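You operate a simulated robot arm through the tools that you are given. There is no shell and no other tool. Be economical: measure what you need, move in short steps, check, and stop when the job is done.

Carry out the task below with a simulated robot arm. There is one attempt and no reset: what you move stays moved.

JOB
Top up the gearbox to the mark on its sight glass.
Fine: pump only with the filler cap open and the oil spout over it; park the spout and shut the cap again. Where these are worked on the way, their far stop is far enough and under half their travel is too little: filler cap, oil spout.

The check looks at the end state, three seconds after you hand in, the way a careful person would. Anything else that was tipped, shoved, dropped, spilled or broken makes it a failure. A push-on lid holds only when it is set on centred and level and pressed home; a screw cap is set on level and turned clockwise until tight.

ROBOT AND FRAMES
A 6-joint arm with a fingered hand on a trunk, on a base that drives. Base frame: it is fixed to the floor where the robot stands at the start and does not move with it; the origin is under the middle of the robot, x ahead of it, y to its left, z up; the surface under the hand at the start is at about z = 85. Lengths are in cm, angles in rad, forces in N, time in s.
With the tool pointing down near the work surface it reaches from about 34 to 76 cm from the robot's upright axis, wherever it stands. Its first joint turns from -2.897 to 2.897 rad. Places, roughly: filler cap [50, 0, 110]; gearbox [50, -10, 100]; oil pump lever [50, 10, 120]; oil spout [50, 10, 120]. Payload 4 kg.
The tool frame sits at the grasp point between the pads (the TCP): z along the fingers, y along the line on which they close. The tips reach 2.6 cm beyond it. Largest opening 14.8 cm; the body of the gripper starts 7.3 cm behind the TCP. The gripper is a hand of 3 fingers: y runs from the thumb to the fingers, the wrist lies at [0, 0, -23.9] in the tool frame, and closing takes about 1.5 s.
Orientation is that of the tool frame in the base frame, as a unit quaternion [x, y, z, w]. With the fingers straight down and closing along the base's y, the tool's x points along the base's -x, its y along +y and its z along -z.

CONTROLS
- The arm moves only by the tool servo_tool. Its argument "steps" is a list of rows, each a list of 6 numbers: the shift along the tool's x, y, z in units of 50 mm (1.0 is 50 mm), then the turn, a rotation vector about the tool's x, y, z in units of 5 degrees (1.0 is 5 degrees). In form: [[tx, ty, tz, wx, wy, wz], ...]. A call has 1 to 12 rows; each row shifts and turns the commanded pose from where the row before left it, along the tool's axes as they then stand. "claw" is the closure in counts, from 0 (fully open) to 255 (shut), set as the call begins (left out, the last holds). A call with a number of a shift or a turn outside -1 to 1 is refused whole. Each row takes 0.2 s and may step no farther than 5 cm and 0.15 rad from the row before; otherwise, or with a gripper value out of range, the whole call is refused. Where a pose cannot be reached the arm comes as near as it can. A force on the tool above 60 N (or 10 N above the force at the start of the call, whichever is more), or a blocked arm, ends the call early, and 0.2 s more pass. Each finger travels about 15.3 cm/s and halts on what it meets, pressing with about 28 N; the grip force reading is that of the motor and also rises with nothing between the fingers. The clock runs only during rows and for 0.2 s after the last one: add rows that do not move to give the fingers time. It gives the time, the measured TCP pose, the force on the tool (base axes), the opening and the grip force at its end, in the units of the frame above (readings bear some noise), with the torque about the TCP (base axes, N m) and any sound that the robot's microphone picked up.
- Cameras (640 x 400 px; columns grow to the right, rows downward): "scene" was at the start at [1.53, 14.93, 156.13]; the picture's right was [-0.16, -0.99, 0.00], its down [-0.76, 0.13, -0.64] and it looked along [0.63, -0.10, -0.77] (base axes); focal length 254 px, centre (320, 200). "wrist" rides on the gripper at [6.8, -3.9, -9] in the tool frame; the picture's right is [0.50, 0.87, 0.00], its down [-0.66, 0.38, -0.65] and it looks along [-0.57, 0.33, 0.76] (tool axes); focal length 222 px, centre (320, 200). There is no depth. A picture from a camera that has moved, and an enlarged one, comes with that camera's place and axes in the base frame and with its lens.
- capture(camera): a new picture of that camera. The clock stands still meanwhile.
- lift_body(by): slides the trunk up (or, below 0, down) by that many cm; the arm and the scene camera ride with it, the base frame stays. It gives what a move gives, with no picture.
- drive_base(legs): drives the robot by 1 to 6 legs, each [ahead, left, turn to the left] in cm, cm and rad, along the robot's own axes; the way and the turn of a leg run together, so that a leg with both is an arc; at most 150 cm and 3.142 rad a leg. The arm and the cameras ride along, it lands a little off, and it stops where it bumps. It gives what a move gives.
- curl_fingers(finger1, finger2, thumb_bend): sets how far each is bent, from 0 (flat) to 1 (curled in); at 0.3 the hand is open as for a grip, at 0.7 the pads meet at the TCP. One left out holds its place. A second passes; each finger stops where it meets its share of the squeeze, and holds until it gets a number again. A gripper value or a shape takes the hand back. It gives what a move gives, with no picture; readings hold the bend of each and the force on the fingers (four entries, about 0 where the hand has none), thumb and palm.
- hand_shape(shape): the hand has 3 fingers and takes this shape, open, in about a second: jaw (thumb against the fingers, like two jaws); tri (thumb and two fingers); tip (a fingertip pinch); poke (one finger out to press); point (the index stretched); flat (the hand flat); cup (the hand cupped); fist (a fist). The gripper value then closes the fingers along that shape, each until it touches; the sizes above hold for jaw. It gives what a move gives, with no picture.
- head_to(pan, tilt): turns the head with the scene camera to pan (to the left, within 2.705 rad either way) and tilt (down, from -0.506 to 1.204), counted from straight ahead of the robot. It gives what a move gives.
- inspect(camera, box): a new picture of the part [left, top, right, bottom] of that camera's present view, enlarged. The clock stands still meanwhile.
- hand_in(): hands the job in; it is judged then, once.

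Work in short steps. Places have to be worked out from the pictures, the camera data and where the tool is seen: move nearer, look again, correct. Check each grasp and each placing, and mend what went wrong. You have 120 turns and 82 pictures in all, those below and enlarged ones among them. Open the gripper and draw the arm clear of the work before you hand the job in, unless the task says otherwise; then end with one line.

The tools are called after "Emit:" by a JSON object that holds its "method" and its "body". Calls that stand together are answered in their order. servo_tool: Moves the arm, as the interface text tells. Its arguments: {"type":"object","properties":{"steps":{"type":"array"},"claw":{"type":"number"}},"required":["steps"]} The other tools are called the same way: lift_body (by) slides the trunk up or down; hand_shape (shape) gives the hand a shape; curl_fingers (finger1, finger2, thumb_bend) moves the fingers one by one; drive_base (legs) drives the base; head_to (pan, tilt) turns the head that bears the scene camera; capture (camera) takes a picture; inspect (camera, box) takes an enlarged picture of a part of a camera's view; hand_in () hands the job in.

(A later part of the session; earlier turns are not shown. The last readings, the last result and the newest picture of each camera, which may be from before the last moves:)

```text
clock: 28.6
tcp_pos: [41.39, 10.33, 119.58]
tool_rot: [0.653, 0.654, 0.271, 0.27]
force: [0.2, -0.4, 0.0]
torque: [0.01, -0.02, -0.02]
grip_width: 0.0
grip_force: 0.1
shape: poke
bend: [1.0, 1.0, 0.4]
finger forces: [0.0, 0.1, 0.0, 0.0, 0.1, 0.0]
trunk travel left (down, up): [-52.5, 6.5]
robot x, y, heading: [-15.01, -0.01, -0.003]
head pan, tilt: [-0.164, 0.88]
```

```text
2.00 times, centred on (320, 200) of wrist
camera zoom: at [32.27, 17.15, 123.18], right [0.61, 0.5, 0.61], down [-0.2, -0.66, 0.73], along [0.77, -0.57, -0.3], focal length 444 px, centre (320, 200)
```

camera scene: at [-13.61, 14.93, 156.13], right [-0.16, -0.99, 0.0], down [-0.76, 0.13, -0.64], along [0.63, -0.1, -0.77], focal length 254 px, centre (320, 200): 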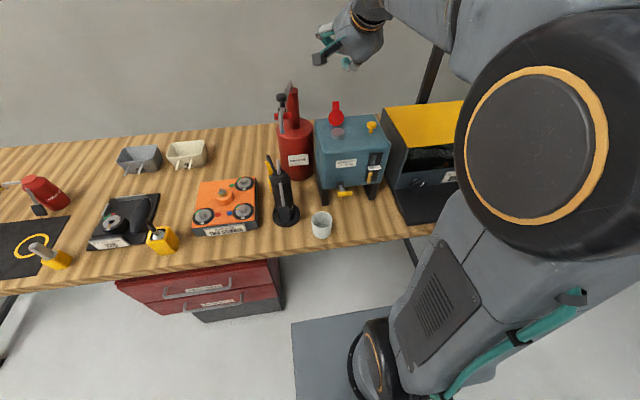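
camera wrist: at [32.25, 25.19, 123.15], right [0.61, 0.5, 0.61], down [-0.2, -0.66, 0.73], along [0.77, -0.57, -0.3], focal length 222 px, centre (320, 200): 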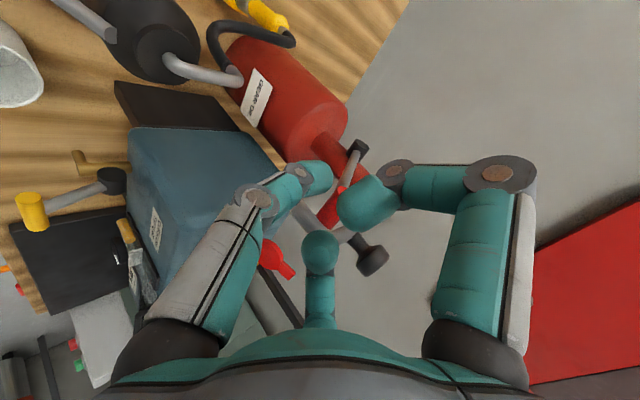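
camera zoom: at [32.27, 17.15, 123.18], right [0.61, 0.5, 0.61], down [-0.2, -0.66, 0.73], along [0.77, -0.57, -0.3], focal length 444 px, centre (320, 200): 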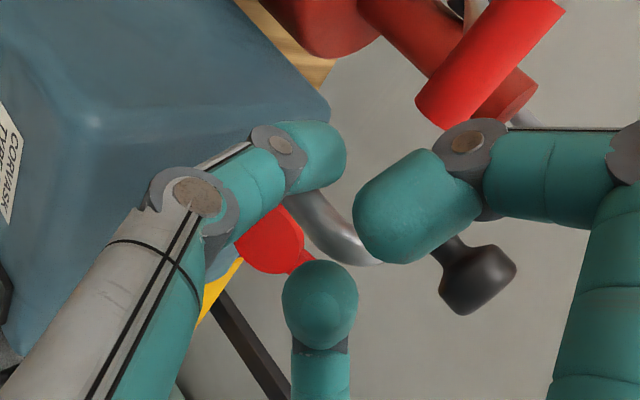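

The spout follows freely and the lever is untouched. I continue along the arc with some +x.

Emit:
{"method": "servo_tool", "body": {"steps": [[-0.3, 0.014, 0.014, 0, 0, 0], [-0.3, 0.03, 0.03, 0, 0, 0], [-0.3, 0.05, 0.05, 0, 0, 0], [0, 0, 0, 0, 0, 0]]}}

Emit:
{"method": "inspect", "body": {"camera": "wrist", "box": [220, 100, 420, 300]}}

```text
clock: 29.6
tcp_pos: [42.04, 5.88, 119.46]
tool_rot: [0.653, 0.653, 0.271, 0.27]
force: [0.4, -0.1, 0.3]
torque: [-0.01, 0.03, -0.01]
grip_width: 0.01
grip_force: 0.0
shape: poke
bend: [1.0, 1.0, 0.4]
finger forces: [0.1, 0.0, 0.1, 0.0, 0.2, 0.0]
trunk travel left (down, up): [-52.5, 6.5]
robot x, y, heading: [-15.41, -0.16, -0.001]
head pan, tilt: [-0.164, 0.88]
```

```text
2.00 times, centred on (320, 200) of wrist
camera zoom: at [32.91, 12.64, 123.23], right [0.61, 0.5, 0.61], down [-0.2, -0.66, 0.73], along [0.77, -0.57, -0.3], focal length 444 px, centre (320, 200)
```

zoom: 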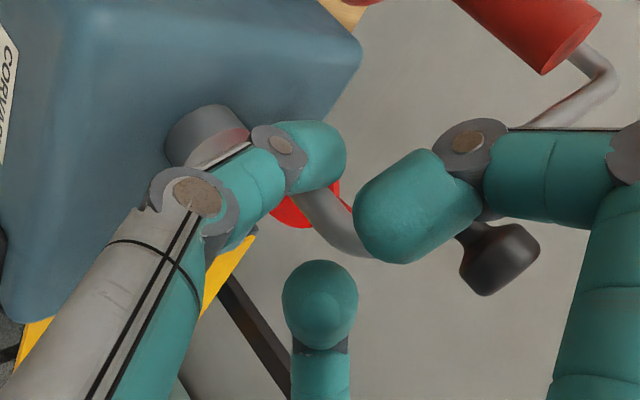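

Emit:
{"method": "servo_tool", "body": {"steps": [[-0.25, 0.05, 0.05, 0, 0, 0], [-0.25, 0.055, 0.055, 0, 0, 0], [-0.2, 0.055, 0.055, 0, 0, 0], [0, 0, 0, 0, 0, 0]]}}

Emit:
{"method": "capture", "body": {"camera": "wrist"}}

```text
clock: 30.6
tcp_pos: [43.07, 2.31, 119.52]
tool_rot: [0.653, 0.653, 0.271, 0.271]
force: [-0.5, -0.1, 1.0]
torque: [-0.01, -0.03, 0.01]
grip_width: 0.0
grip_force: 0.1
shape: poke
bend: [1.0, 1.0, 0.4]
finger forces: [0.0, 0.0, 0.0, 0.1, 0.2, 0.0]
trunk travel left (down, up): [-52.5, 6.5]
robot x, y, heading: [-15.51, 0.46, 0.004]
head pan, tilt: [-0.164, 0.88]
```

```text
42 pictures are left
camera wrist: at [34.13, 9.19, 123.13], right [0.61, 0.5, 0.61], down [-0.2, -0.66, 0.73], along [0.77, -0.57, -0.3], focal length 222 px, centre (320, 200)
```

wrist: 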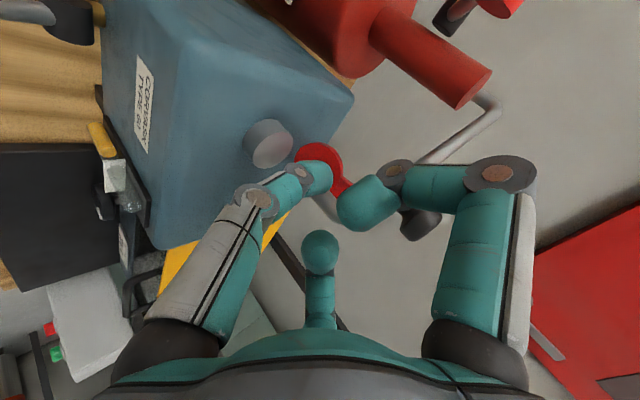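

No stop felt yet; I keep nudging until resistance appears.

Emit:
{"method": "servo_tool", "body": {"steps": [[-0.1, 0.03, 0.03, 0, 0, 0], [-0.1, 0.03, 0.03, 0, 0, 0], [0, 0, 0, 0, 0, 0]]}}

Emit:
{"method": "capture", "body": {"camera": "scene"}}

```text
clock: 31.4
tcp_pos: [43.45, 1.29, 119.36]
tool_rot: [0.653, 0.654, 0.27, 0.27]
force: [-0.1, 1.0, 0.3]
torque: [0.0, 0.02, 0.01]
grip_width: 0.0
grip_force: 0.0
shape: poke
bend: [1.0, 1.0, 0.4]
finger forces: [0.0, 0.0, 0.1, 0.0, 0.2, 0.0]
trunk travel left (down, up): [-52.5, 6.5]
robot x, y, heading: [-14.78, 0.07, 0.003]
head pan, tilt: [-0.164, 0.88]
```

```text
41 pictures are left
camera scene: at [-13.59, 14.93, 156.13], right [-0.16, -0.99, 0.0], down [-0.76, 0.13, -0.64], along [0.63, -0.1, -0.77], focal length 254 px, centre (320, 200)
```

scene: 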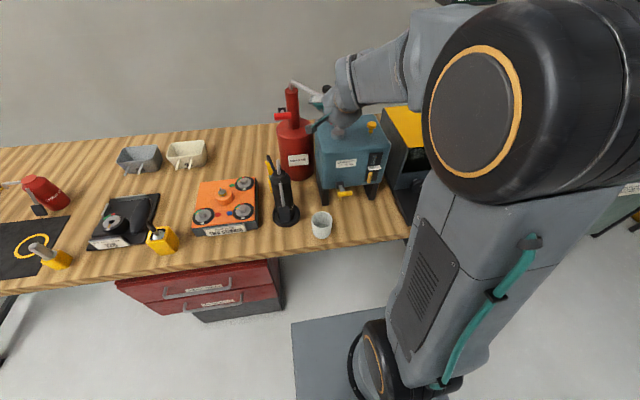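

Emit:
{"method": "servo_tool", "body": {"steps": [[-0.1, 0.04, 0.04, 0, 0, 0], [-0.1, 0.04, 0.04, 0, 0, 0], [0, 0, 0, 0, 0, 0]]}}

Emit:
{"method": "inspect", "body": {"camera": "wrist", "box": [220, 80, 420, 280]}}

```text
clock: 32.2
tcp_pos: [43.89, 0.53, 119.59]
tool_rot: [0.653, 0.653, 0.271, 0.271]
force: [-9.4, 14.6, 1.7]
torque: [0.32, 0.17, 0.26]
grip_width: 0.01
grip_force: 0.1
shape: poke
bend: [1.0, 1.0, 0.39]
finger forces: [0.0, 0.1, 0.0, 0.0, 18.1, 0.0]
trunk travel left (down, up): [-52.5, 6.5]
robot x, y, heading: [-15.34, -0.15, 0.0]
head pan, tilt: [-0.164, 0.88]
```

```text
2.00 times, centred on (320, 180) of wrist
camera zoom: at [34.91, 7.49, 123.16], right [0.61, 0.5, 0.61], down [-0.19, -0.66, 0.73], along [0.77, -0.57, -0.3], focal length 444 px, centre (320, 240)
```

zoom: 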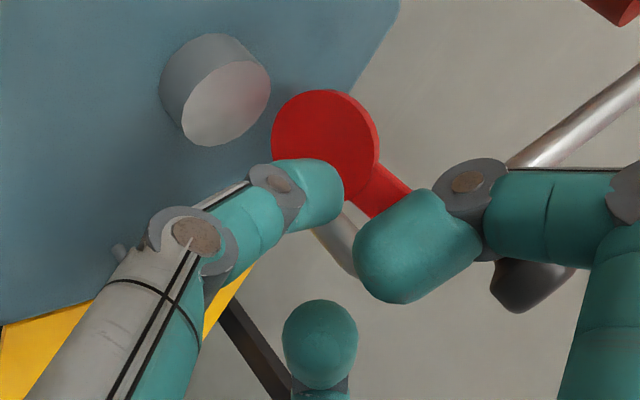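

18 N: the spout is at its far stop. I back the hand off and look at the spout over the filler.

Emit:
{"method": "servo_tool", "body": {"steps": [[0.3, -0.05, -0.05, 0, 0, 0], [0.3, -0.3, -0.3, 0, 0, 0], [0, -0.4, -0.4, 0, 0, 0], [0, 0.424, -0.424, 0, 0, 0], [0, 0.424, -0.424, 0, 0, 0], [0, 0.424, -0.424, 0, 0, 0], [0, 0.424, -0.424, 0, 0, 0], [0, 0, 0, 0, 0, 0]]}}

Emit:
{"method": "inspect", "body": {"camera": "scene", "box": [260, 60, 400, 200]}}

Emit:
{"method": "capture", "body": {"camera": "wrist"}}

```text
clock: 34.0
tcp_pos: [38.55, 3.37, 131.66]
tool_rot: [0.653, 0.653, 0.271, 0.271]
force: [-0.3, -0.4, -0.5]
torque: [-0.03, -0.01, 0.0]
grip_width: 0.02
grip_force: 0.0
shape: poke
bend: [1.0, 1.0, 0.4]
finger forces: [0.0, 0.0, 0.0, 0.0, 0.0, 0.0]
trunk travel left (down, up): [-52.5, 6.5]
robot x, y, heading: [-15.23, -0.06, -0.002]
head pan, tilt: [-0.164, 0.88]
```

```text
2.86 times, centred on (330, 130) of scene
camera zoom: at [-13.6, 14.93, 156.13], right [-0.16, -0.99, 0.0], down [-0.76, 0.13, -0.64], along [0.63, -0.1, -0.77], focal length 725 px, centre (291, 400)
```

zoom: 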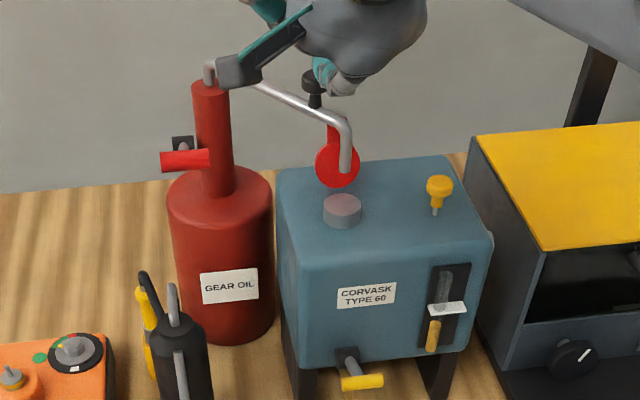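

```text
38 pictures are left
camera wrist: at [29.59, 10.19, 135.2], right [0.61, 0.5, 0.61], down [-0.2, -0.66, 0.73], along [0.77, -0.57, -0.3], focal length 222 px, centre (320, 200)
```

wrist: 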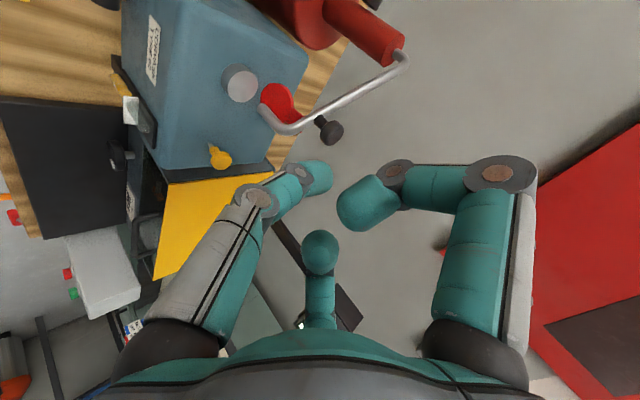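

The spout end is over the neck. Next the pump lever: red grip ≈ (46.6, 14.8, 119). I move above it, straighten the hand to point down (thumb on -x) and open it for grasping.

Emit:
{"method": "servo_tool", "body": {"steps": [[0.57, 0.332, 0.24, 0, 0, 0], [0.57, 0.332, 0.24, 0, 0, 0], [0.57, 0.332, 0.24, 0, 0, 0], [0.57, 0.332, 0.24, 0, 0, 0]]}}

Emit:
{"method": "servo_tool", "body": {"steps": [[0, 0, 0, 1, 0, 0], [0, 0, 0, 1, 0, 0], [0, 0, 0, 1, 0, 0], [0, 0, 0, 1, 0, 0], [0, 0, 0, 1, 0, 0], [0, 0, 0, 1, 0, 0], [0, 0, 0, 1, 0, 0], [0, 0, 0, 1, 0, 0], [0, 0, 0, 1, 0, 0], [0, 0, 0, 0, 0, 0]]}}

Emit:
{"method": "hand_shape", "body": {"shape": "jaw"}}

Emit:
{"method": "capture", "body": {"camera": "wrist"}}

Emit:
{"method": "inspect", "body": {"camera": "scene", "box": [230, 40, 400, 200]}}

```text
clock: 35.0
tcp_pos: [46.89, 14.72, 132.85]
tool_rot: [0.653, 0.653, 0.271, 0.271]
force: [0.1, -0.2, 0.2]
torque: [-0.01, 0.0, -0.01]
grip_width: 0.0
grip_force: 0.1
shape: poke
bend: [1.0, 1.0, 0.4]
finger forces: [0.0, 0.0, 0.0, 0.0, 0.1, 0.1]
trunk travel left (down, up): [-52.5, 6.5]
robot x, y, heading: [-15.09, 0.02, 0.001]
head pan, tilt: [-0.164, 0.88]
```

```text
clock: 37.2
tcp_pos: [46.57, 16.3, 131.7]
tool_rot: [0.705, 0.703, 0.063, 0.061]
force: [-0.5, 0.6, -0.6]
torque: [-0.02, 0.0, -0.03]
grip_width: 0.0
grip_force: 0.0
shape: poke
bend: [1.0, 1.0, 0.4]
finger forces: [0.1, 0.0, 0.1, 0.1, 0.0, 0.0]
out of reach, approached as far as the arm can: row 8, 9
trunk travel left (down, up): [-52.5, 6.5]
robot x, y, heading: [-15.31, -0.02, 0.003]
head pan, tilt: [-0.164, 0.88]
```

```text
clock: 38.1
tcp_pos: [46.61, 16.3, 131.62]
tool_rot: [0.705, 0.704, 0.063, 0.06]
force: [0.2, 0.3, -0.1]
torque: [0.0, 0.04, 0.0]
grip_width: 14.77
grip_force: 0.1
shape: jaw
bend: [0.3, 0.3, 0.3]
finger forces: [0.0, 0.0, 0.0, 0.0, 0.0, 0.0]
trunk travel left (down, up): [-52.5, 6.5]
robot x, y, heading: [-15.06, 0.0, -0.002]
head pan, tilt: [-0.164, 0.88]
```

```text
37 pictures are left
camera wrist: at [41.3, 23.04, 139.91], right [0.85, 0.5, 0.15], down [0.26, -0.66, 0.71], along [0.45, -0.56, -0.69], focal length 222 px, centre (320, 200)
```

wrist: 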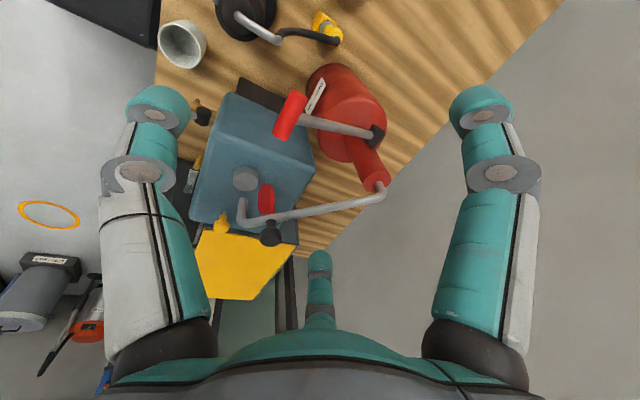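

```text
2.50 times, centred on (315, 120) of scene
camera zoom: at [-13.59, 14.93, 156.13], right [-0.16, -0.99, 0.0], down [-0.76, 0.13, -0.64], along [0.63, -0.1, -0.77], focal length 634 px, centre (332, 400)
```

zoom: 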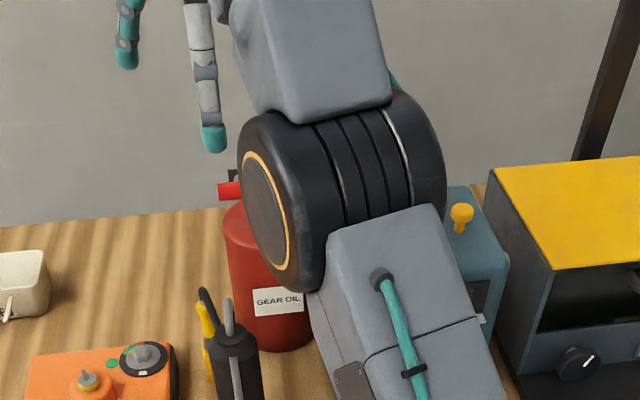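

The arm is near its reach limit with a low elbow, so I retract the hand 15 cm and drive the base forward 15 cm instead.

Emit:
{"method": "servo_tool", "body": {"steps": [[0, -0.8, -0.2, 0, 0, 0], [0, -0.8, 0, 0, 0, 0], [0, -0.8, 0, 0, 0, 0], [0, -0.6, 0, 0, 0, 0], [0, 0, 0, 0, 0, 0]]}}

Emit:
{"method": "drive_base", "body": {"legs": [[14, 0, 0]]}}

Emit:
{"method": "capture", "body": {"camera": "scene"}}

Emit:
{"method": "capture", "body": {"camera": "wrist"}}

```text
clock: 39.3
tcp_pos: [31.64, 16.26, 130.66]
tool_rot: [0.706, 0.705, 0.048, 0.046]
force: [0.9, 0.2, -0.2]
torque: [-0.01, -0.01, -0.03]
grip_width: 14.77
grip_force: 0.1
shape: jaw
bend: [0.3, 0.3, 0.3]
finger forces: [0.0, 0.1, 0.1, 0.0, 0.1, 0.1]
trunk travel left (down, up): [-52.5, 6.5]
robot x, y, heading: [-14.95, 0.08, -0.004]
head pan, tilt: [-0.164, 0.88]
```

```text
clock: 40.6
tcp_pos: [45.74, 16.28, 130.6]
tool_rot: [0.706, 0.705, 0.046, 0.045]
force: [0.4, 0.0, 0.9]
torque: [-0.01, -0.01, -0.02]
grip_width: 14.82
grip_force: 0.1
shape: jaw
bend: [0.3, 0.3, 0.3]
finger forces: [0.0, 0.1, 0.0, 0.1, 0.0, 0.0]
trunk travel left (down, up): [-52.5, 6.5]
robot x, y, heading: [-1.05, -0.3, -0.004]
head pan, tilt: [-0.164, 0.88]
```

```text
35 pictures are left
camera scene: at [0.52, 14.92, 156.13], right [-0.17, -0.99, 0.0], down [-0.76, 0.13, -0.64], along [0.63, -0.11, -0.77], focal length 254 px, centre (320, 200)
```

scene: 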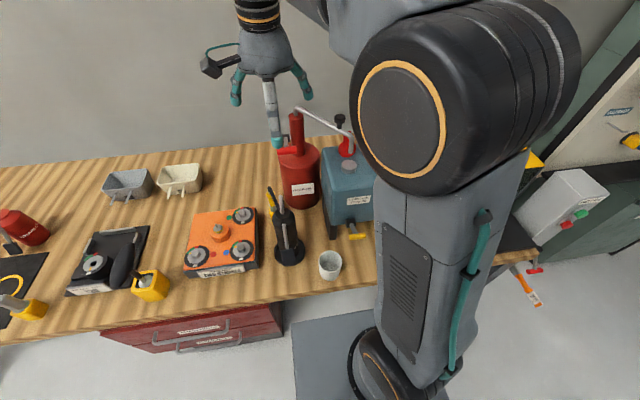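

```text
34 pictures are left
camera wrist: at [40.74, 23.05, 139.11], right [0.86, 0.5, 0.11], down [0.29, -0.66, 0.7], along [0.42, -0.57, -0.71], focal length 222 px, centre (320, 200)
```

wrist: 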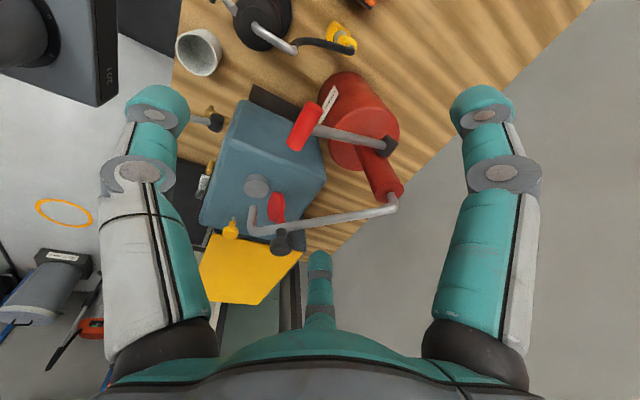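

Grip confirmed at (46.4, 14.8, 119). I straighten the residual tilt, centre above it and lower to z≈124.

Emit:
{"method": "servo_tool", "body": {"steps": [[0, 0, 0, 0.75, 0, 0], [0, 0, 0, 0.75, 0, 0], [-0.31, 0.16, 0, 0, 0, 0], [0, 0, 0.66, 0, 0, 0], [0, 0, 0.66, 0, 0, 0], [0, 0, 0, 0, 0, 0]]}}

Emit:
{"method": "capture", "body": {"camera": "wrist"}}

Emit:
{"method": "inspect", "body": {"camera": "scene", "box": [230, 40, 390, 200]}}

```text
clock: 42.0
tcp_pos: [46.14, 14.61, 124.06]
tool_rot: [0.707, 0.707, 0.001, -0.001]
force: [0.5, 0.5, -0.5]
torque: [0.0, -0.01, 0.0]
grip_width: 14.81
grip_force: 0.2
shape: jaw
bend: [0.3, 0.3, 0.3]
finger forces: [0.0, 0.0, 0.0, 0.1, 0.0, 0.1]
trunk travel left (down, up): [-52.5, 6.5]
robot x, y, heading: [-1.12, -0.28, -0.001]
head pan, tilt: [-0.164, 0.88]
```

```text
33 pictures are left
camera wrist: at [42.39, 21.42, 133.19], right [0.87, 0.5, 0.0], down [0.38, -0.66, 0.65], along [0.33, -0.57, -0.76], focal length 222 px, centre (320, 200)
```

wrist: 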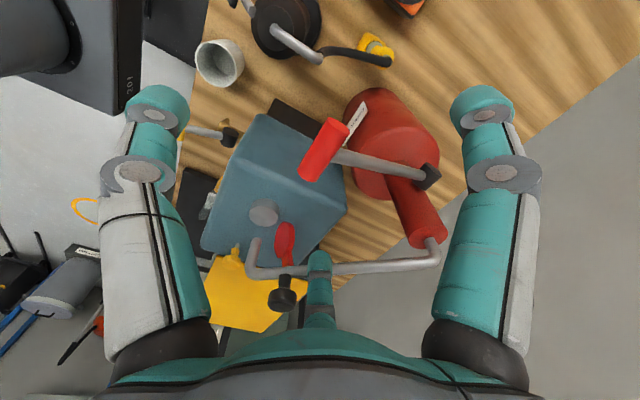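

```text
2.50 times, centred on (310, 120) of scene
camera zoom: at [0.45, 14.91, 156.13], right [-0.17, -0.99, 0.0], down [-0.76, 0.13, -0.64], along [0.63, -0.11, -0.77], focal length 634 px, centre (345, 400)
```

zoom: 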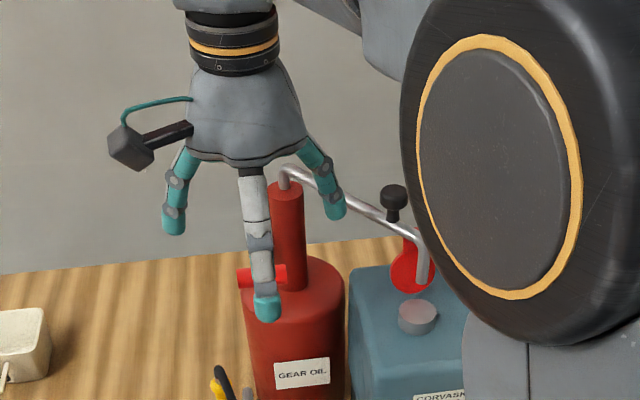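

Fingers clear of spout arm, grip centred under the hand. I lower 5 cm and close.

Emit:
{"method": "servo_tool", "body": {"steps": [[0.03, 0.04, 0.4, 0, 0, 0], [0, 0, 0.3, 0, 0, 0], [0, 0, 0.3, 0, 0, 0], [0, 0, 0, 0, 0, 0]]}}

Emit:
{"method": "servo_tool", "body": {"steps": [[0, 0, 0, 0, 0, 0], [0, 0, 0, 0, 0, 0], [0, 0, 0, 0, 0, 0], [0, 0, 0, 0, 0, 0], [0, 0, 0, 0, 0, 0], [0, 0, 0, 0, 0, 0], [0, 0, 0, 0, 0, 0]], "claw": 230}}

Emit:
{"method": "capture", "body": {"camera": "wrist"}}

```text
clock: 43.0
tcp_pos: [46.52, 14.71, 118.87]
tool_rot: [0.708, 0.706, 0.001, -0.001]
force: [0.5, -0.5, 0.6]
torque: [0.0, -0.01, 0.01]
grip_width: 14.79
grip_force: 0.0
shape: jaw
bend: [0.3, 0.3, 0.3]
finger forces: [0.0, 0.1, 0.0, 0.1, 0.0, 0.0]
trunk travel left (down, up): [-52.5, 6.5]
robot x, y, heading: [-1.44, 0.08, 0.003]
head pan, tilt: [-0.164, 0.88]
```

```text
clock: 44.6
tcp_pos: [46.5, 14.81, 119.0]
tool_rot: [0.708, 0.706, 0.0, 0.0]
force: [0.1, 0.4, 0.4]
torque: [-0.01, -0.01, -0.03]
grip_width: 1.47
grip_force: 0.1
shape: jaw
bend: [0.73, 0.73, 0.7]
finger forces: [0.0, 0.0, 0.0, 0.1, 0.1, 0.0]
trunk travel left (down, up): [-52.5, 6.5]
robot x, y, heading: [-0.89, 0.26, -0.006]
head pan, tilt: [-0.164, 0.88]
```

```text
31 pictures are left
camera wrist: at [42.75, 21.58, 128.07], right [0.87, 0.5, 0.0], down [0.38, -0.66, 0.65], along [0.33, -0.57, -0.76], focal length 222 px, centre (320, 200)
```

wrist: 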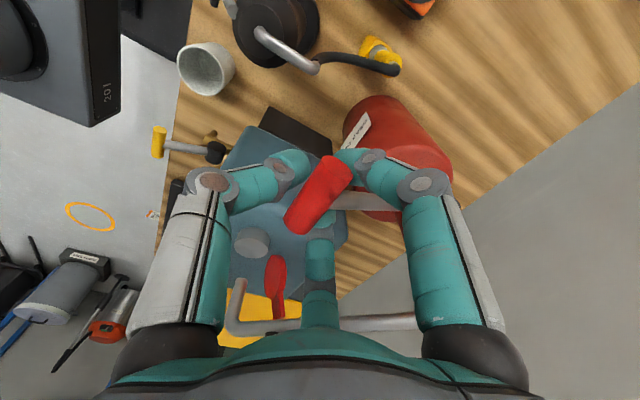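

The fingers closed around the grip with little contact. I close further to see if they seize it.

Emit:
{"method": "servo_tool", "body": {"steps": [[0, 0, 0, 0, 0, 0], [0, 0, 0, 0, 0, 0], [0, 0, 0, 0, 0, 0]], "claw": 255}}

Emit:
{"method": "inspect", "body": {"camera": "wrist", "box": [220, 110, 420, 260]}}

```text
clock: 45.4
tcp_pos: [46.6, 14.83, 119.02]
tool_rot: [0.707, 0.707, 0.0, 0.0]
force: [-2.1, -0.3, -14.7]
torque: [-0.02, 0.02, 0.04]
grip_width: 0.21
grip_force: 28.5
shape: jaw
bend: [0.72, 0.72, 0.72]
finger forces: [24.7, 4.2, 0.1, 0.0, 27.9, 0.0]
trunk travel left (down, up): [-52.5, 6.5]
robot x, y, heading: [-1.34, -0.1, 0.003]
head pan, tilt: [-0.164, 0.88]
```

```text
2.67 times, centred on (320, 185) of wrist
camera zoom: at [42.8, 21.6, 127.97], right [0.87, 0.5, 0.0], down [0.38, -0.66, 0.65], along [0.32, -0.57, -0.76], focal length 592 px, centre (320, 240)
```

zoom: 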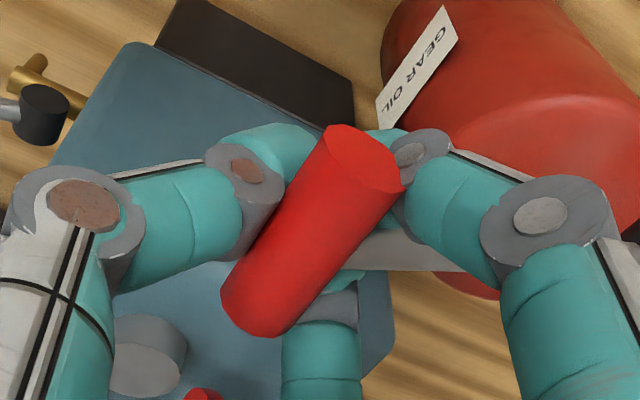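

The pads hold it below its centre. For pressing down I re-grip about 1.3 cm higher.

Emit:
{"method": "servo_tool", "body": {"steps": [[0, 0, 0, 0, 0, 0], [0, 0, 0, 0, 0, 0], [0, 0, 0, 0, 0, 0], [0, 0, -0.26, 0, 0, 0], [0, 0, 0, 0, 0, 0]], "claw": 140}}

Emit:
{"method": "servo_tool", "body": {"steps": [[0, 0, 0, 0, 0, 0], [0, 0, 0, 0, 0, 0], [0, 0, 0, 0, 0, 0], [0, 0, 0, 0, 0, 0], [0, 0, 0, 0, 0, 0], [0, 0, 0, 0, 0, 0]], "claw": 255}}

Emit:
{"method": "inspect", "body": {"camera": "wrist", "box": [220, 110, 420, 260]}}

```text
clock: 46.6
tcp_pos: [46.54, 14.86, 120.27]
tool_rot: [0.708, 0.707, 0.001, 0.0]
force: [0.0, -0.2, 0.3]
torque: [-0.01, 0.01, 0.02]
grip_width: 6.63
grip_force: 0.0
shape: jaw
bend: [0.39, 0.39, 0.7]
finger forces: [0.1, 0.1, 0.0, 0.0, 0.0, 0.0]
trunk travel left (down, up): [-52.5, 6.5]
robot x, y, heading: [-1.04, 0.11, -0.003]
head pan, tilt: [-0.164, 0.88]
```

```text
clock: 48.0
tcp_pos: [46.7, 14.72, 120.3]
tool_rot: [0.708, 0.707, 0.0, 0.0]
force: [-0.7, -1.3, -15.1]
torque: [-0.02, 0.03, 0.03]
grip_width: 1.81
grip_force: 28.3
shape: jaw
bend: [0.75, 0.75, 0.7]
finger forces: [20.9, 21.8, 0.0, 0.1, 25.9, 0.0]
trunk travel left (down, up): [-52.5, 6.5]
robot x, y, heading: [-0.99, -0.32, 0.001]
head pan, tilt: [-0.164, 0.88]
```

```text
2.67 times, centred on (320, 185) of wrist
camera zoom: at [42.9, 21.62, 129.31], right [0.87, 0.5, 0.0], down [0.38, -0.66, 0.65], along [0.33, -0.57, -0.76], focal length 592 px, centre (320, 240)
```

zoom: 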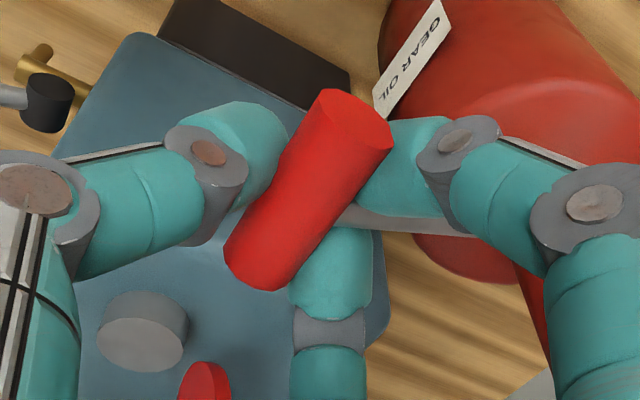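

All three digits now hold the grip. I begin the down stroke along the lever's arc.

Emit:
{"method": "servo_tool", "body": {"steps": [[0, -0.09, 0.2, 0, 0, 0], [0, -0.08, 0.2, 0, 0, 0], [0, -0.07, 0.2, 0, 0, 0], [0, 0, 0, 0, 0, 0]]}}

Emit:
{"method": "inspect", "body": {"camera": "wrist", "box": [220, 110, 420, 260]}}

```text
clock: 49.0
tcp_pos: [45.63, 14.92, 117.36]
tool_rot: [0.708, 0.707, 0.001, 0.001]
force: [10.3, -3.6, 3.3]
torque: [-0.1, -0.58, 0.03]
grip_width: 1.75
grip_force: 28.3
shape: jaw
bend: [0.76, 0.76, 0.7]
finger forces: [28.9, 30.1, 0.1, 0.0, 26.8, 0.0]
trunk travel left (down, up): [-52.5, 6.5]
robot x, y, heading: [-1.18, -0.22, -0.002]
head pan, tilt: [-0.164, 0.88]
```

```text
2.67 times, centred on (320, 185) of wrist
camera zoom: at [41.79, 21.63, 126.35], right [0.87, 0.5, 0.0], down [0.38, -0.66, 0.65], along [0.33, -0.57, -0.76], focal length 592 px, centre (320, 240)
```

zoom: 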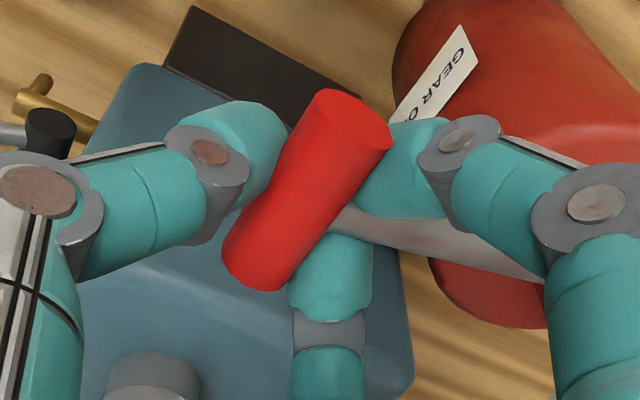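

The lever follows. The +x reaction says less -x motion; I continue straight down.

Emit:
{"method": "servo_tool", "body": {"steps": [[0, 0.06, 0.2, 0, 0, 0], [0, 0.01, 0.2, 0, 0, 0], [0, 0.02, 0.2, 0, 0, 0], [0, 0, 0, 0, 0, 0]]}}

Emit:
{"method": "inspect", "body": {"camera": "scene", "box": [250, 90, 390, 230]}}

```text
clock: 50.0
tcp_pos: [45.77, 14.77, 114.32]
tool_rot: [0.708, 0.707, 0.0, -0.001]
force: [-11.7, -4.7, 5.9]
torque: [-0.1, -0.09, 0.08]
grip_width: 1.85
grip_force: 27.7
shape: jaw
bend: [0.77, 0.77, 0.7]
finger forces: [25.0, 26.2, 0.0, 0.0, 34.8, 0.0]
trunk travel left (down, up): [-52.5, 6.5]
robot x, y, heading: [-0.99, -0.32, -0.001]
head pan, tilt: [-0.164, 0.88]
```

```text
2.86 times, centred on (320, 160) of scene
camera zoom: at [0.22, 14.84, 156.14], right [-0.17, -0.99, 0.0], down [-0.76, 0.13, -0.64], along [0.63, -0.11, -0.77], focal length 725 px, centre (320, 314)
```

zoom: 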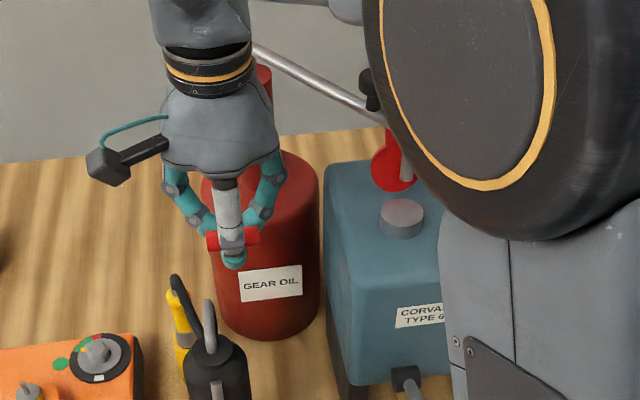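

Emit:
{"method": "servo_tool", "body": {"steps": [[0, -0.04, 0.2, 0, 0, 0], [0, 0.0, 0.2, 0, 0, 0], [0, 0.03, 0.2, 0, 0, 0], [0, 0, 0, 0, 0, 0]]}}

```text
clock: 51.0
tcp_pos: [45.73, 14.82, 111.29]
tool_rot: [0.707, 0.707, 0.001, -0.001]
force: [-10.2, -3.3, 3.6]
torque: [-0.05, 0.03, 0.04]
grip_width: 1.87
grip_force: 28.0
shape: jaw
bend: [0.78, 0.77, 0.7]
finger forces: [24.0, 23.4, 0.1, 0.0, 31.7, 0.0]
trunk travel left (down, up): [-52.5, 6.5]
robot x, y, heading: [-0.95, -0.21, -0.006]
head pan, tilt: [-0.164, 0.88]
```

Emit:
{"method": "servo_tool", "body": {"steps": [[0, 0.02, 0.15, 0, 0, 0], [0, 0.03, 0.15, 0, 0, 0], [0, 0.03, 0.15, 0, 0, 0], [0, 0, 0, 0, 0, 0]]}}

Emit:
{"method": "inspect", "body": {"camera": "wrist", "box": [140, 50, 460, 290]}}

```text
clock: 52.0
tcp_pos: [46.28, 14.86, 109.03]
tool_rot: [0.707, 0.707, 0.001, 0.0]
force: [-1.3, 0.3, 2.8]
torque: [0.0, -0.12, 0.07]
grip_width: 1.41
grip_force: 28.3
shape: jaw
bend: [0.78, 0.77, 0.72]
finger forces: [0.0, 0.0, 0.0, 0.0, 0.0, 3.1]
trunk travel left (down, up): [-52.5, 6.5]
robot x, y, heading: [-0.95, 0.04, -0.003]
head pan, tilt: [-0.164, 0.88]
```

```text
1.67 times, centred on (300, 170) of wrist
camera zoom: at [42.44, 21.67, 118.14], right [0.87, 0.5, 0.0], down [0.38, -0.66, 0.65], along [0.33, -0.57, -0.76], focal length 370 px, centre (353, 250)
```

zoom: 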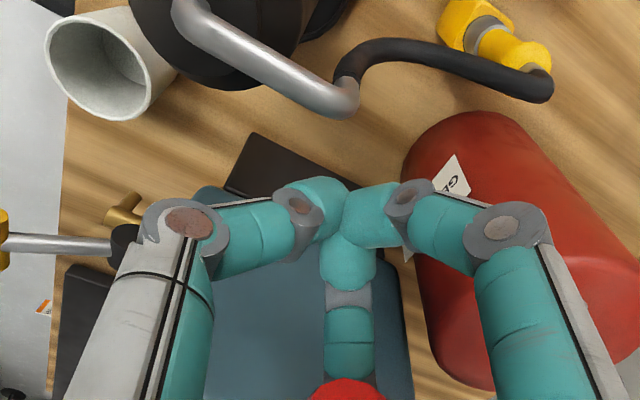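

The grip slipped out and the lever sprang back up against the palm (spring return), caged in the hand. A black bottle stands close below, so I won't go deeper; I raise the closed hand to z≈117.5, then open and lift clear.

Emit:
{"method": "servo_tool", "body": {"steps": [[0, 0, -0.4, 0, 0, 0], [0, 0, -0.4, 0, 0, 0], [0, 0, -0.45, 0, 0, 0], [0, 0, -0.45, 0, 0, 0], [0, 0, 0, 0, 0, 0]]}}

Emit:
{"method": "servo_tool", "body": {"steps": [[0, 0, 0, 0, 0, 0], [0, 0, 0, 0, 0, 0], [0, 0, 0, 0, 0, 0], [0, 0, 0, 0, 0, 0], [0, 0, 0, 0, 0, 0], [0, 0, -0.8, 0, 0, 0], [0, 0, -0.8, 0, 0, 0], [0, 0, 0, 0, 0, 0]], "claw": 0}}

Emit:
{"method": "capture", "body": {"camera": "wrist"}}

```text
clock: 53.2
tcp_pos: [46.37, 14.7, 117.69]
tool_rot: [0.707, 0.707, 0.0, 0.0]
force: [2.5, 0.0, -4.8]
torque: [-0.01, 0.08, -0.01]
grip_width: 1.4
grip_force: 28.0
shape: jaw
bend: [0.78, 0.77, 0.72]
finger forces: [2.2, 2.1, 0.0, 0.0, 0.1, 0.0]
trunk travel left (down, up): [-52.5, 6.5]
robot x, y, heading: [-1.34, -0.29, -0.0]
head pan, tilt: [-0.164, 0.88]
```

```text
clock: 55.0
tcp_pos: [46.08, 14.78, 125.61]
tool_rot: [0.708, 0.707, 0.001, -0.001]
force: [0.1, -0.5, 1.4]
torque: [-0.01, 0.0, 0.02]
grip_width: 14.79
grip_force: 0.1
shape: jaw
bend: [0.3, 0.3, 0.3]
finger forces: [0.0, 0.0, 0.0, 0.0, 0.0, 0.0]
trunk travel left (down, up): [-52.5, 6.5]
robot x, y, heading: [-1.15, 0.01, -0.002]
head pan, tilt: [-0.164, 0.88]
```

```text
25 pictures are left
camera wrist: at [42.31, 21.48, 134.6], right [0.87, 0.5, 0.0], down [0.38, -0.66, 0.65], along [0.33, -0.57, -0.76], focal length 222 px, centre (320, 200)
```

wrist: 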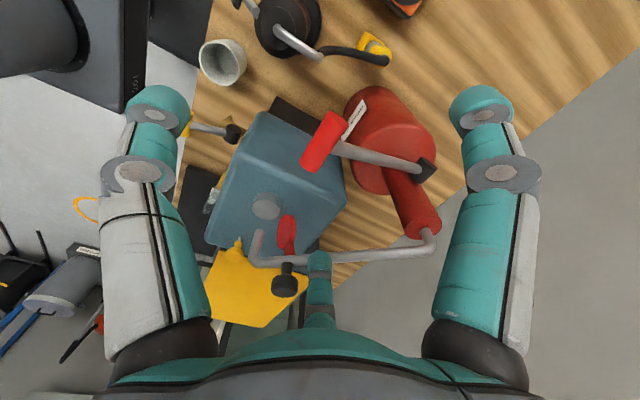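

The lever has returned up. I form a fist to use as a ram and check the sight glass from here.

Emit:
{"method": "hand_shape", "body": {"shape": "fist"}}

Emit:
{"method": "capture", "body": {"camera": "wrist"}}

Emit:
{"method": "inspect", "body": {"camera": "wrist", "box": [180, 150, 260, 230]}}

```text
clock: 55.9
tcp_pos: [46.16, 14.63, 125.6]
tool_rot: [0.708, 0.706, 0.001, 0.0]
force: [-0.2, 0.1, -0.1]
torque: [-0.03, 0.0, 0.02]
grip_width: 0.01
grip_force: 0.1
shape: fist
bend: [1.0, 1.0, 0.58]
finger forces: [0.0, 0.0, 0.1, 0.0, 0.0, 0.0]
trunk travel left (down, up): [-52.5, 6.5]
robot x, y, heading: [-1.18, -0.11, -0.003]
head pan, tilt: [-0.164, 0.88]
```

```text
24 pictures are left
camera wrist: at [42.31, 21.49, 134.57], right [0.87, 0.5, 0.0], down [0.38, -0.66, 0.65], along [0.33, -0.57, -0.76], focal length 222 px, centre (320, 200)
```

wrist: 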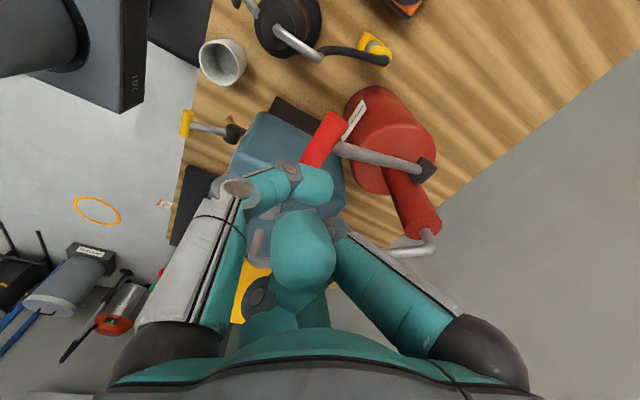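

```text
5.00 times, centred on (220, 190) of wrist
camera zoom: at [42.31, 21.49, 134.57], right [0.87, 0.5, 0.0], down [0.38, -0.66, 0.65], along [0.33, -0.57, -0.76], focal length 1111 px, centre (820, 250)
```

zoom: 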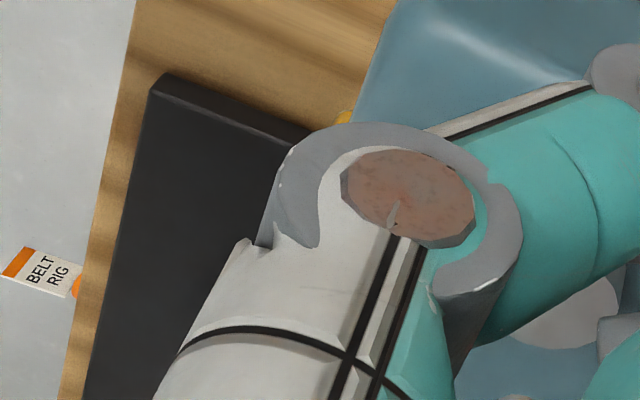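

The wrist camera can't see the glass here. I raise the hand and swing it to -y so the scene camera can see the glass.

Emit:
{"method": "servo_tool", "body": {"steps": [[0, 0, -0.9, 0, 0, 0], [0, 0, -0.9, 0, 0, 0], [-0.9, 0, 0, 0, 0, 0], [-0.9, 0, 0, 0, 0, 0], [-0.9, 0, 0, 0, 0, 0], [-0.9, 0, 0, 0, 0, 0], [0, 0, 0, 0, 0, 0]]}}

Emit:
{"method": "inspect", "body": {"camera": "scene", "box": [270, 110, 430, 250]}}

```text
clock: 57.5
tcp_pos: [46.03, -3.39, 134.47]
tool_rot: [0.708, 0.707, 0.0, -0.001]
force: [0.5, -0.5, -0.6]
torque: [0.0, 0.01, 0.0]
grip_width: 0.03
grip_force: 0.1
shape: fist
bend: [1.0, 1.0, 0.58]
finger forces: [0.1, 0.0, 0.0, 0.1, 0.1, 0.1]
trunk travel left (down, up): [-52.5, 6.5]
robot x, y, heading: [-1.06, -0.07, 0.002]
head pan, tilt: [-0.164, 0.88]
```

```text
2.86 times, centred on (350, 180) of scene
camera zoom: at [0.45, 14.89, 156.14], right [-0.17, -0.99, 0.0], down [-0.76, 0.13, -0.64], along [0.63, -0.11, -0.77], focal length 725 px, centre (234, 257)
```

zoom: 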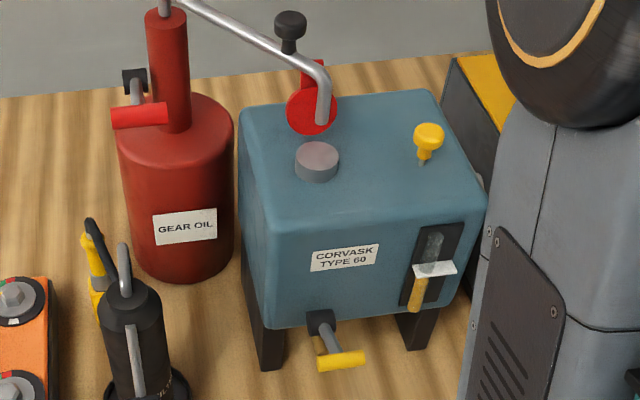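

A clear view. I enlarge the sight glass.

Emit:
{"method": "inspect", "body": {"camera": "scene", "box": [364, 184, 392, 222]}}

```text
10.53 times, centred on (378, 203) of scene
camera zoom: at [0.45, 14.89, 156.14], right [-0.17, -0.99, 0.0], down [-0.76, 0.13, -0.64], along [0.63, -0.11, -0.77], focal length 2672 px, centre (-290, 168)
```

zoom: 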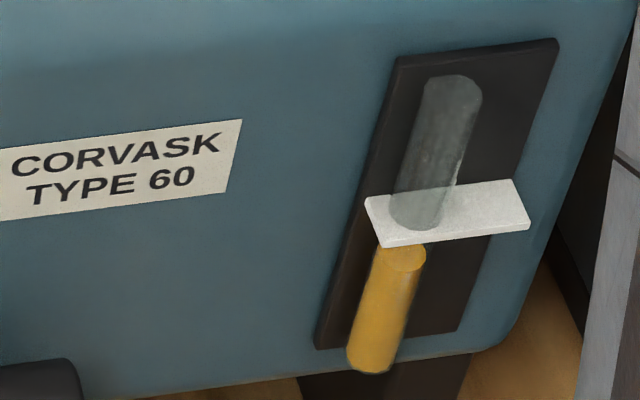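

Baseline: the oil column top is about 1–1.5 cm below the mark. Now I go back over the grip with the fist and come down to it.

Emit:
{"method": "servo_tool", "body": {"steps": [[0.91, 0.02, 0, 0, 0, 0], [0.91, 0.02, 0, 0, 0, 0], [0.91, 0.02, 0, 0, 0, 0], [0.91, 0, 0, 0, 0, 0], [0, 0, 0.8, 0, 0, 0], [0, 0, 0.8, 0, 0, 0], [0, 0, 0.5, 0, 0, 0], [0, 0, 0, 0, 0, 0]]}}

Emit:
{"method": "servo_tool", "body": {"steps": [[0, 0, 0.1, 0, 0, 0], [0, 0, 0.1, 0, 0, 0], [0, 0, 0.1, 0, 0, 0], [0, 0, 0, 0, 0, 0]]}}

```text
clock: 59.3
tcp_pos: [46.51, 15.01, 124.36]
tool_rot: [0.707, 0.707, 0.001, -0.001]
force: [-0.6, -1.0, -0.3]
torque: [-0.02, 0.01, -0.05]
grip_width: 0.0
grip_force: 0.1
shape: fist
bend: [1.0, 1.0, 0.58]
finger forces: [0.0, 0.1, 0.0, 0.0, 0.0, 0.1]
trunk travel left (down, up): [-52.5, 6.5]
robot x, y, heading: [-1.18, 0.15, -0.006]
head pan, tilt: [-0.164, 0.88]
```

```text
clock: 60.3
tcp_pos: [46.5, 15.07, 122.73]
tool_rot: [0.708, 0.707, 0.0, 0.0]
force: [-0.3, 0.2, 0.6]
torque: [0.01, 0.0, -0.01]
grip_width: 0.0
grip_force: 0.0
shape: fist
bend: [1.0, 1.0, 0.58]
finger forces: [0.0, 0.0, 0.0, 0.0, 0.0, 0.0]
trunk travel left (down, up): [-52.5, 6.5]
robot x, y, heading: [-1.15, 0.2, -0.002]
head pan, tilt: [-0.164, 0.88]
```

Not touching yet; I go on down 2 cm in small steps.

Emit:
{"method": "servo_tool", "body": {"steps": [[0, 0, 0.1, 0, 0, 0], [0, 0, 0.1, 0, 0, 0], [0, 0, 0.1, 0, 0, 0], [0, 0, 0.1, 0, 0, 0], [0, 0, 0, 0, 0, 0]]}}

Emit:
{"method": "inspect", "body": {"camera": "wrist", "box": [200, 80, 440, 280]}}

```text
clock: 61.5
tcp_pos: [46.46, 15.05, 120.52]
tool_rot: [0.708, 0.707, 0.001, 0.0]
force: [-0.9, 0.6, 2.2]
torque: [-0.03, -0.01, -0.01]
grip_width: 0.0
grip_force: 0.0
shape: fist
bend: [1.0, 1.0, 0.58]
finger forces: [0.1, 0.0, 0.0, 0.0, 2.0, 0.0]
trunk travel left (down, up): [-52.5, 6.5]
robot x, y, heading: [-1.02, 0.2, -0.001]
head pan, tilt: [-0.164, 0.88]
```

```text
2.00 times, centred on (320, 180) of wrist
camera zoom: at [42.73, 21.86, 129.64], right [0.87, 0.5, 0.0], down [0.38, -0.66, 0.65], along [0.33, -0.57, -0.76], focal length 444 px, centre (320, 240)
```

zoom: 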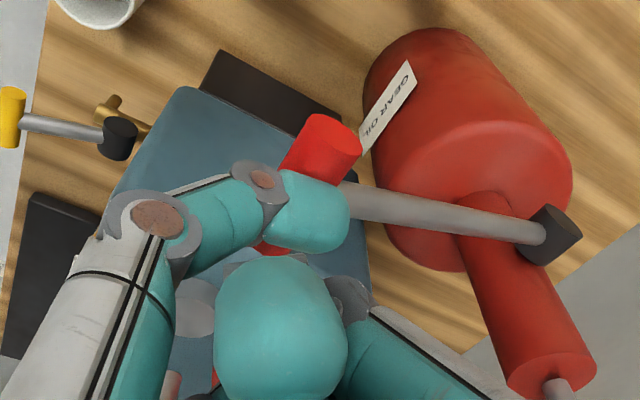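

Thumb touches the grip centrally at 2 N. Now a full press, 9 cm down.

Emit:
{"method": "servo_tool", "body": {"steps": [[0, -0.05, 0.2, 0, 0, 0], [0, -0.04, 0.2, 0, 0, 0], [0, -0.03, 0.2, 0, 0, 0], [0, -0.02, 0.2, 0, 0, 0], [0, 0, 0.2, 0, 0, 0], [0, 0, 0.2, 0, 0, 0], [0, 0.02, 0.2, 0, 0, 0], [0, 0.03, 0.2, 0, 0, 0], [0, 0.03, 0.2, 0, 0, 0], [0, 0, 0, 0, 0, 0]]}}

```text
clock: 63.7
tcp_pos: [46.3, 15.11, 111.59]
tool_rot: [0.708, 0.706, 0.0, 0.0]
force: [-3.2, 0.4, 5.1]
torque: [0.0, 0.01, -0.02]
grip_width: 0.0
grip_force: 0.1
shape: fist
bend: [1.0, 1.0, 0.59]
finger forces: [0.1, 0.0, 0.0, 0.1, 5.5, 0.0]
trunk travel left (down, up): [-52.5, 6.5]
robot x, y, heading: [-0.77, 0.12, -0.006]
head pan, tilt: [-0.164, 0.88]
```

Force 5.5 N, spring-like, no stop yet. I check clearance to the bottle before going deeper.

Emit:
{"method": "capture", "body": {"camera": "wrist"}}

```text
19 pictures are left
camera wrist: at [42.51, 21.83, 120.64], right [0.87, 0.5, 0.0], down [0.38, -0.66, 0.65], along [0.33, -0.57, -0.76], focal length 222 px, centre (320, 200)
```

wrist: 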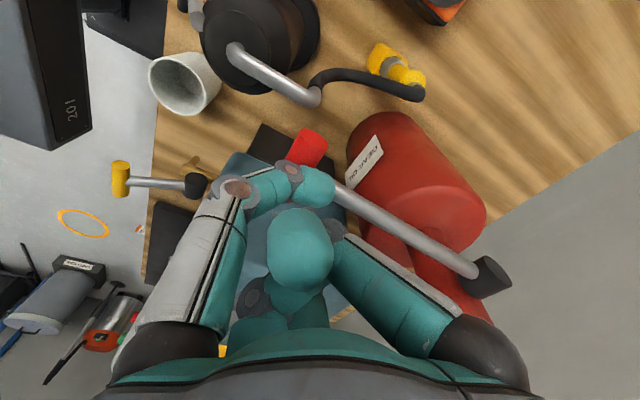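

The bottle's tube is ~1.5 cm to the side and below; there's room. I continue in 0.5 cm steps until a stop.

Emit:
{"method": "servo_tool", "body": {"steps": [[0, 0.02, 0.1, 0, 0, 0], [0, 0.02, 0.1, 0, 0, 0], [0, 0.03, 0.1, 0, 0, 0], [0, 0, 0, 0, 0, 0]]}}

```text
clock: 64.7
tcp_pos: [46.3, 15.09, 110.28]
tool_rot: [0.707, 0.707, 0.001, 0.0]
force: [-9.1, 0.5, 15.1]
torque: [-0.05, -0.03, -0.05]
grip_width: 0.02
grip_force: 0.0
shape: fist
bend: [1.0, 1.0, 0.64]
finger forces: [0.0, 0.0, 0.0, 0.1, 17.2, 0.0]
trunk travel left (down, up): [-52.5, 6.5]
robot x, y, heading: [-1.15, -0.08, -0.001]
head pan, tilt: [-0.164, 0.88]
```

17 N: bottom stop reached. I release upward and swing aside to read the glass.

Emit:
{"method": "servo_tool", "body": {"steps": [[0, 0, -0.5, 0, 0, 0], [0, 0, -0.7, 0, 0, 0], [0, 0, -0.9, 0, 0, 0], [0, 0, -0.9, 0, 0, 0], [0, 0, -0.9, 0, 0, 0], [0, 0, -0.9, 0, 0, 0], [-0.9, 0, 0, 0, 0, 0], [-0.9, 0, 0, 0, 0, 0], [-0.9, 0, 0, 0, 0, 0], [-0.9, 0, 0, 0, 0, 0], [0, 0, 0, 0, 0, 0]]}}

Emit:
{"method": "inspect", "body": {"camera": "scene", "box": [364, 184, 392, 222]}}

```text
clock: 67.1
tcp_pos: [46.38, -3.07, 134.15]
tool_rot: [0.708, 0.706, 0.001, 0.0]
force: [-0.1, -0.2, 1.8]
torque: [0.01, 0.02, 0.03]
grip_width: 0.01
grip_force: 0.1
shape: fist
bend: [1.0, 1.0, 0.58]
finger forces: [0.1, 0.1, 0.1, 0.1, 0.1, 0.1]
trunk travel left (down, up): [-52.5, 6.5]
robot x, y, heading: [-1.14, -0.04, -0.003]
head pan, tilt: [-0.164, 0.88]
```

```text
10.53 times, centred on (378, 203) of scene
camera zoom: at [0.45, 14.89, 156.14], right [-0.17, -0.99, 0.0], down [-0.76, 0.13, -0.64], along [0.63, -0.11, -0.77], focal length 2672 px, centre (-290, 168)
```

zoom: 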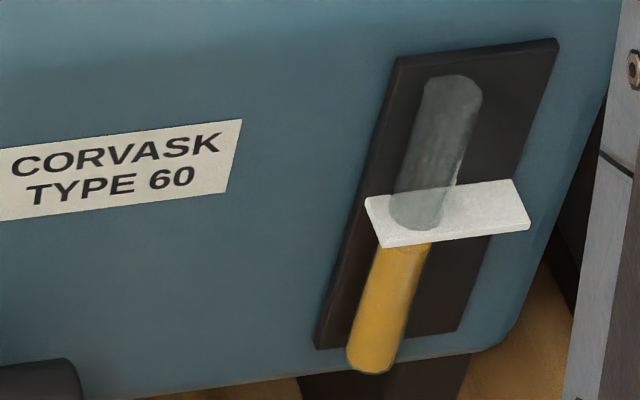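

The level rose by about a full stroke's worth (top ellipse moved up ~15 px, ~25 px left to the mark plane). One more full stroke.

Emit:
{"method": "servo_tool", "body": {"steps": [[0.885, 0, 0, 0, 0, 0], [0.885, 0, 0, 0, 0, 0], [0.885, 0, 0, 0, 0, 0], [0.885, 0, 0, 0, 0, 0], [0, 0, 0.95, 0, 0, 0], [0, 0, 0.95, 0, 0, 0], [0, 0, 0.8, 0, 0, 0], [0, -0.06, 0.4, 0, 0, 0], [0, -0.04, 0.4, 0, 0, 0], [0, 0, 0.4, 0, 0, 0], [0, 0.04, 0.4, 0, 0, 0], [0, 0.04, 0.4, 0, 0, 0]]}}

Emit:
{"method": "servo_tool", "body": {"steps": [[0, 0, 0.05, 0, 0, 0], [0, 0, 0.05, 0, 0, 0], [0, 0, 0, 0, 0, 0]]}}

```text
clock: 69.7
tcp_pos: [46.36, 14.7, 110.83]
tool_rot: [0.708, 0.707, 0.001, -0.001]
force: [-0.9, -0.9, 6.2]
torque: [0.0, -0.01, -0.02]
grip_width: 0.0
grip_force: 0.1
shape: fist
bend: [1.0, 1.0, 0.6]
finger forces: [0.1, 0.0, 0.0, 0.0, 5.6, 0.0]
trunk travel left (down, up): [-52.5, 6.5]
robot x, y, heading: [-0.76, 0.3, 0.002]
head pan, tilt: [-0.164, 0.88]
```

```text
clock: 70.5
tcp_pos: [46.28, 14.68, 110.21]
tool_rot: [0.708, 0.706, 0.001, 0.0]
force: [-9.5, -2.1, 14.3]
torque: [-0.05, -0.02, 0.01]
grip_width: 0.0
grip_force: 0.0
shape: fist
bend: [1.0, 1.0, 0.63]
finger forces: [0.1, 0.0, 0.0, 0.1, 17.1, 0.1]
trunk travel left (down, up): [-52.5, 6.5]
robot x, y, heading: [-1.17, 0.03, -0.003]
head pan, tilt: [-0.164, 0.88]
```

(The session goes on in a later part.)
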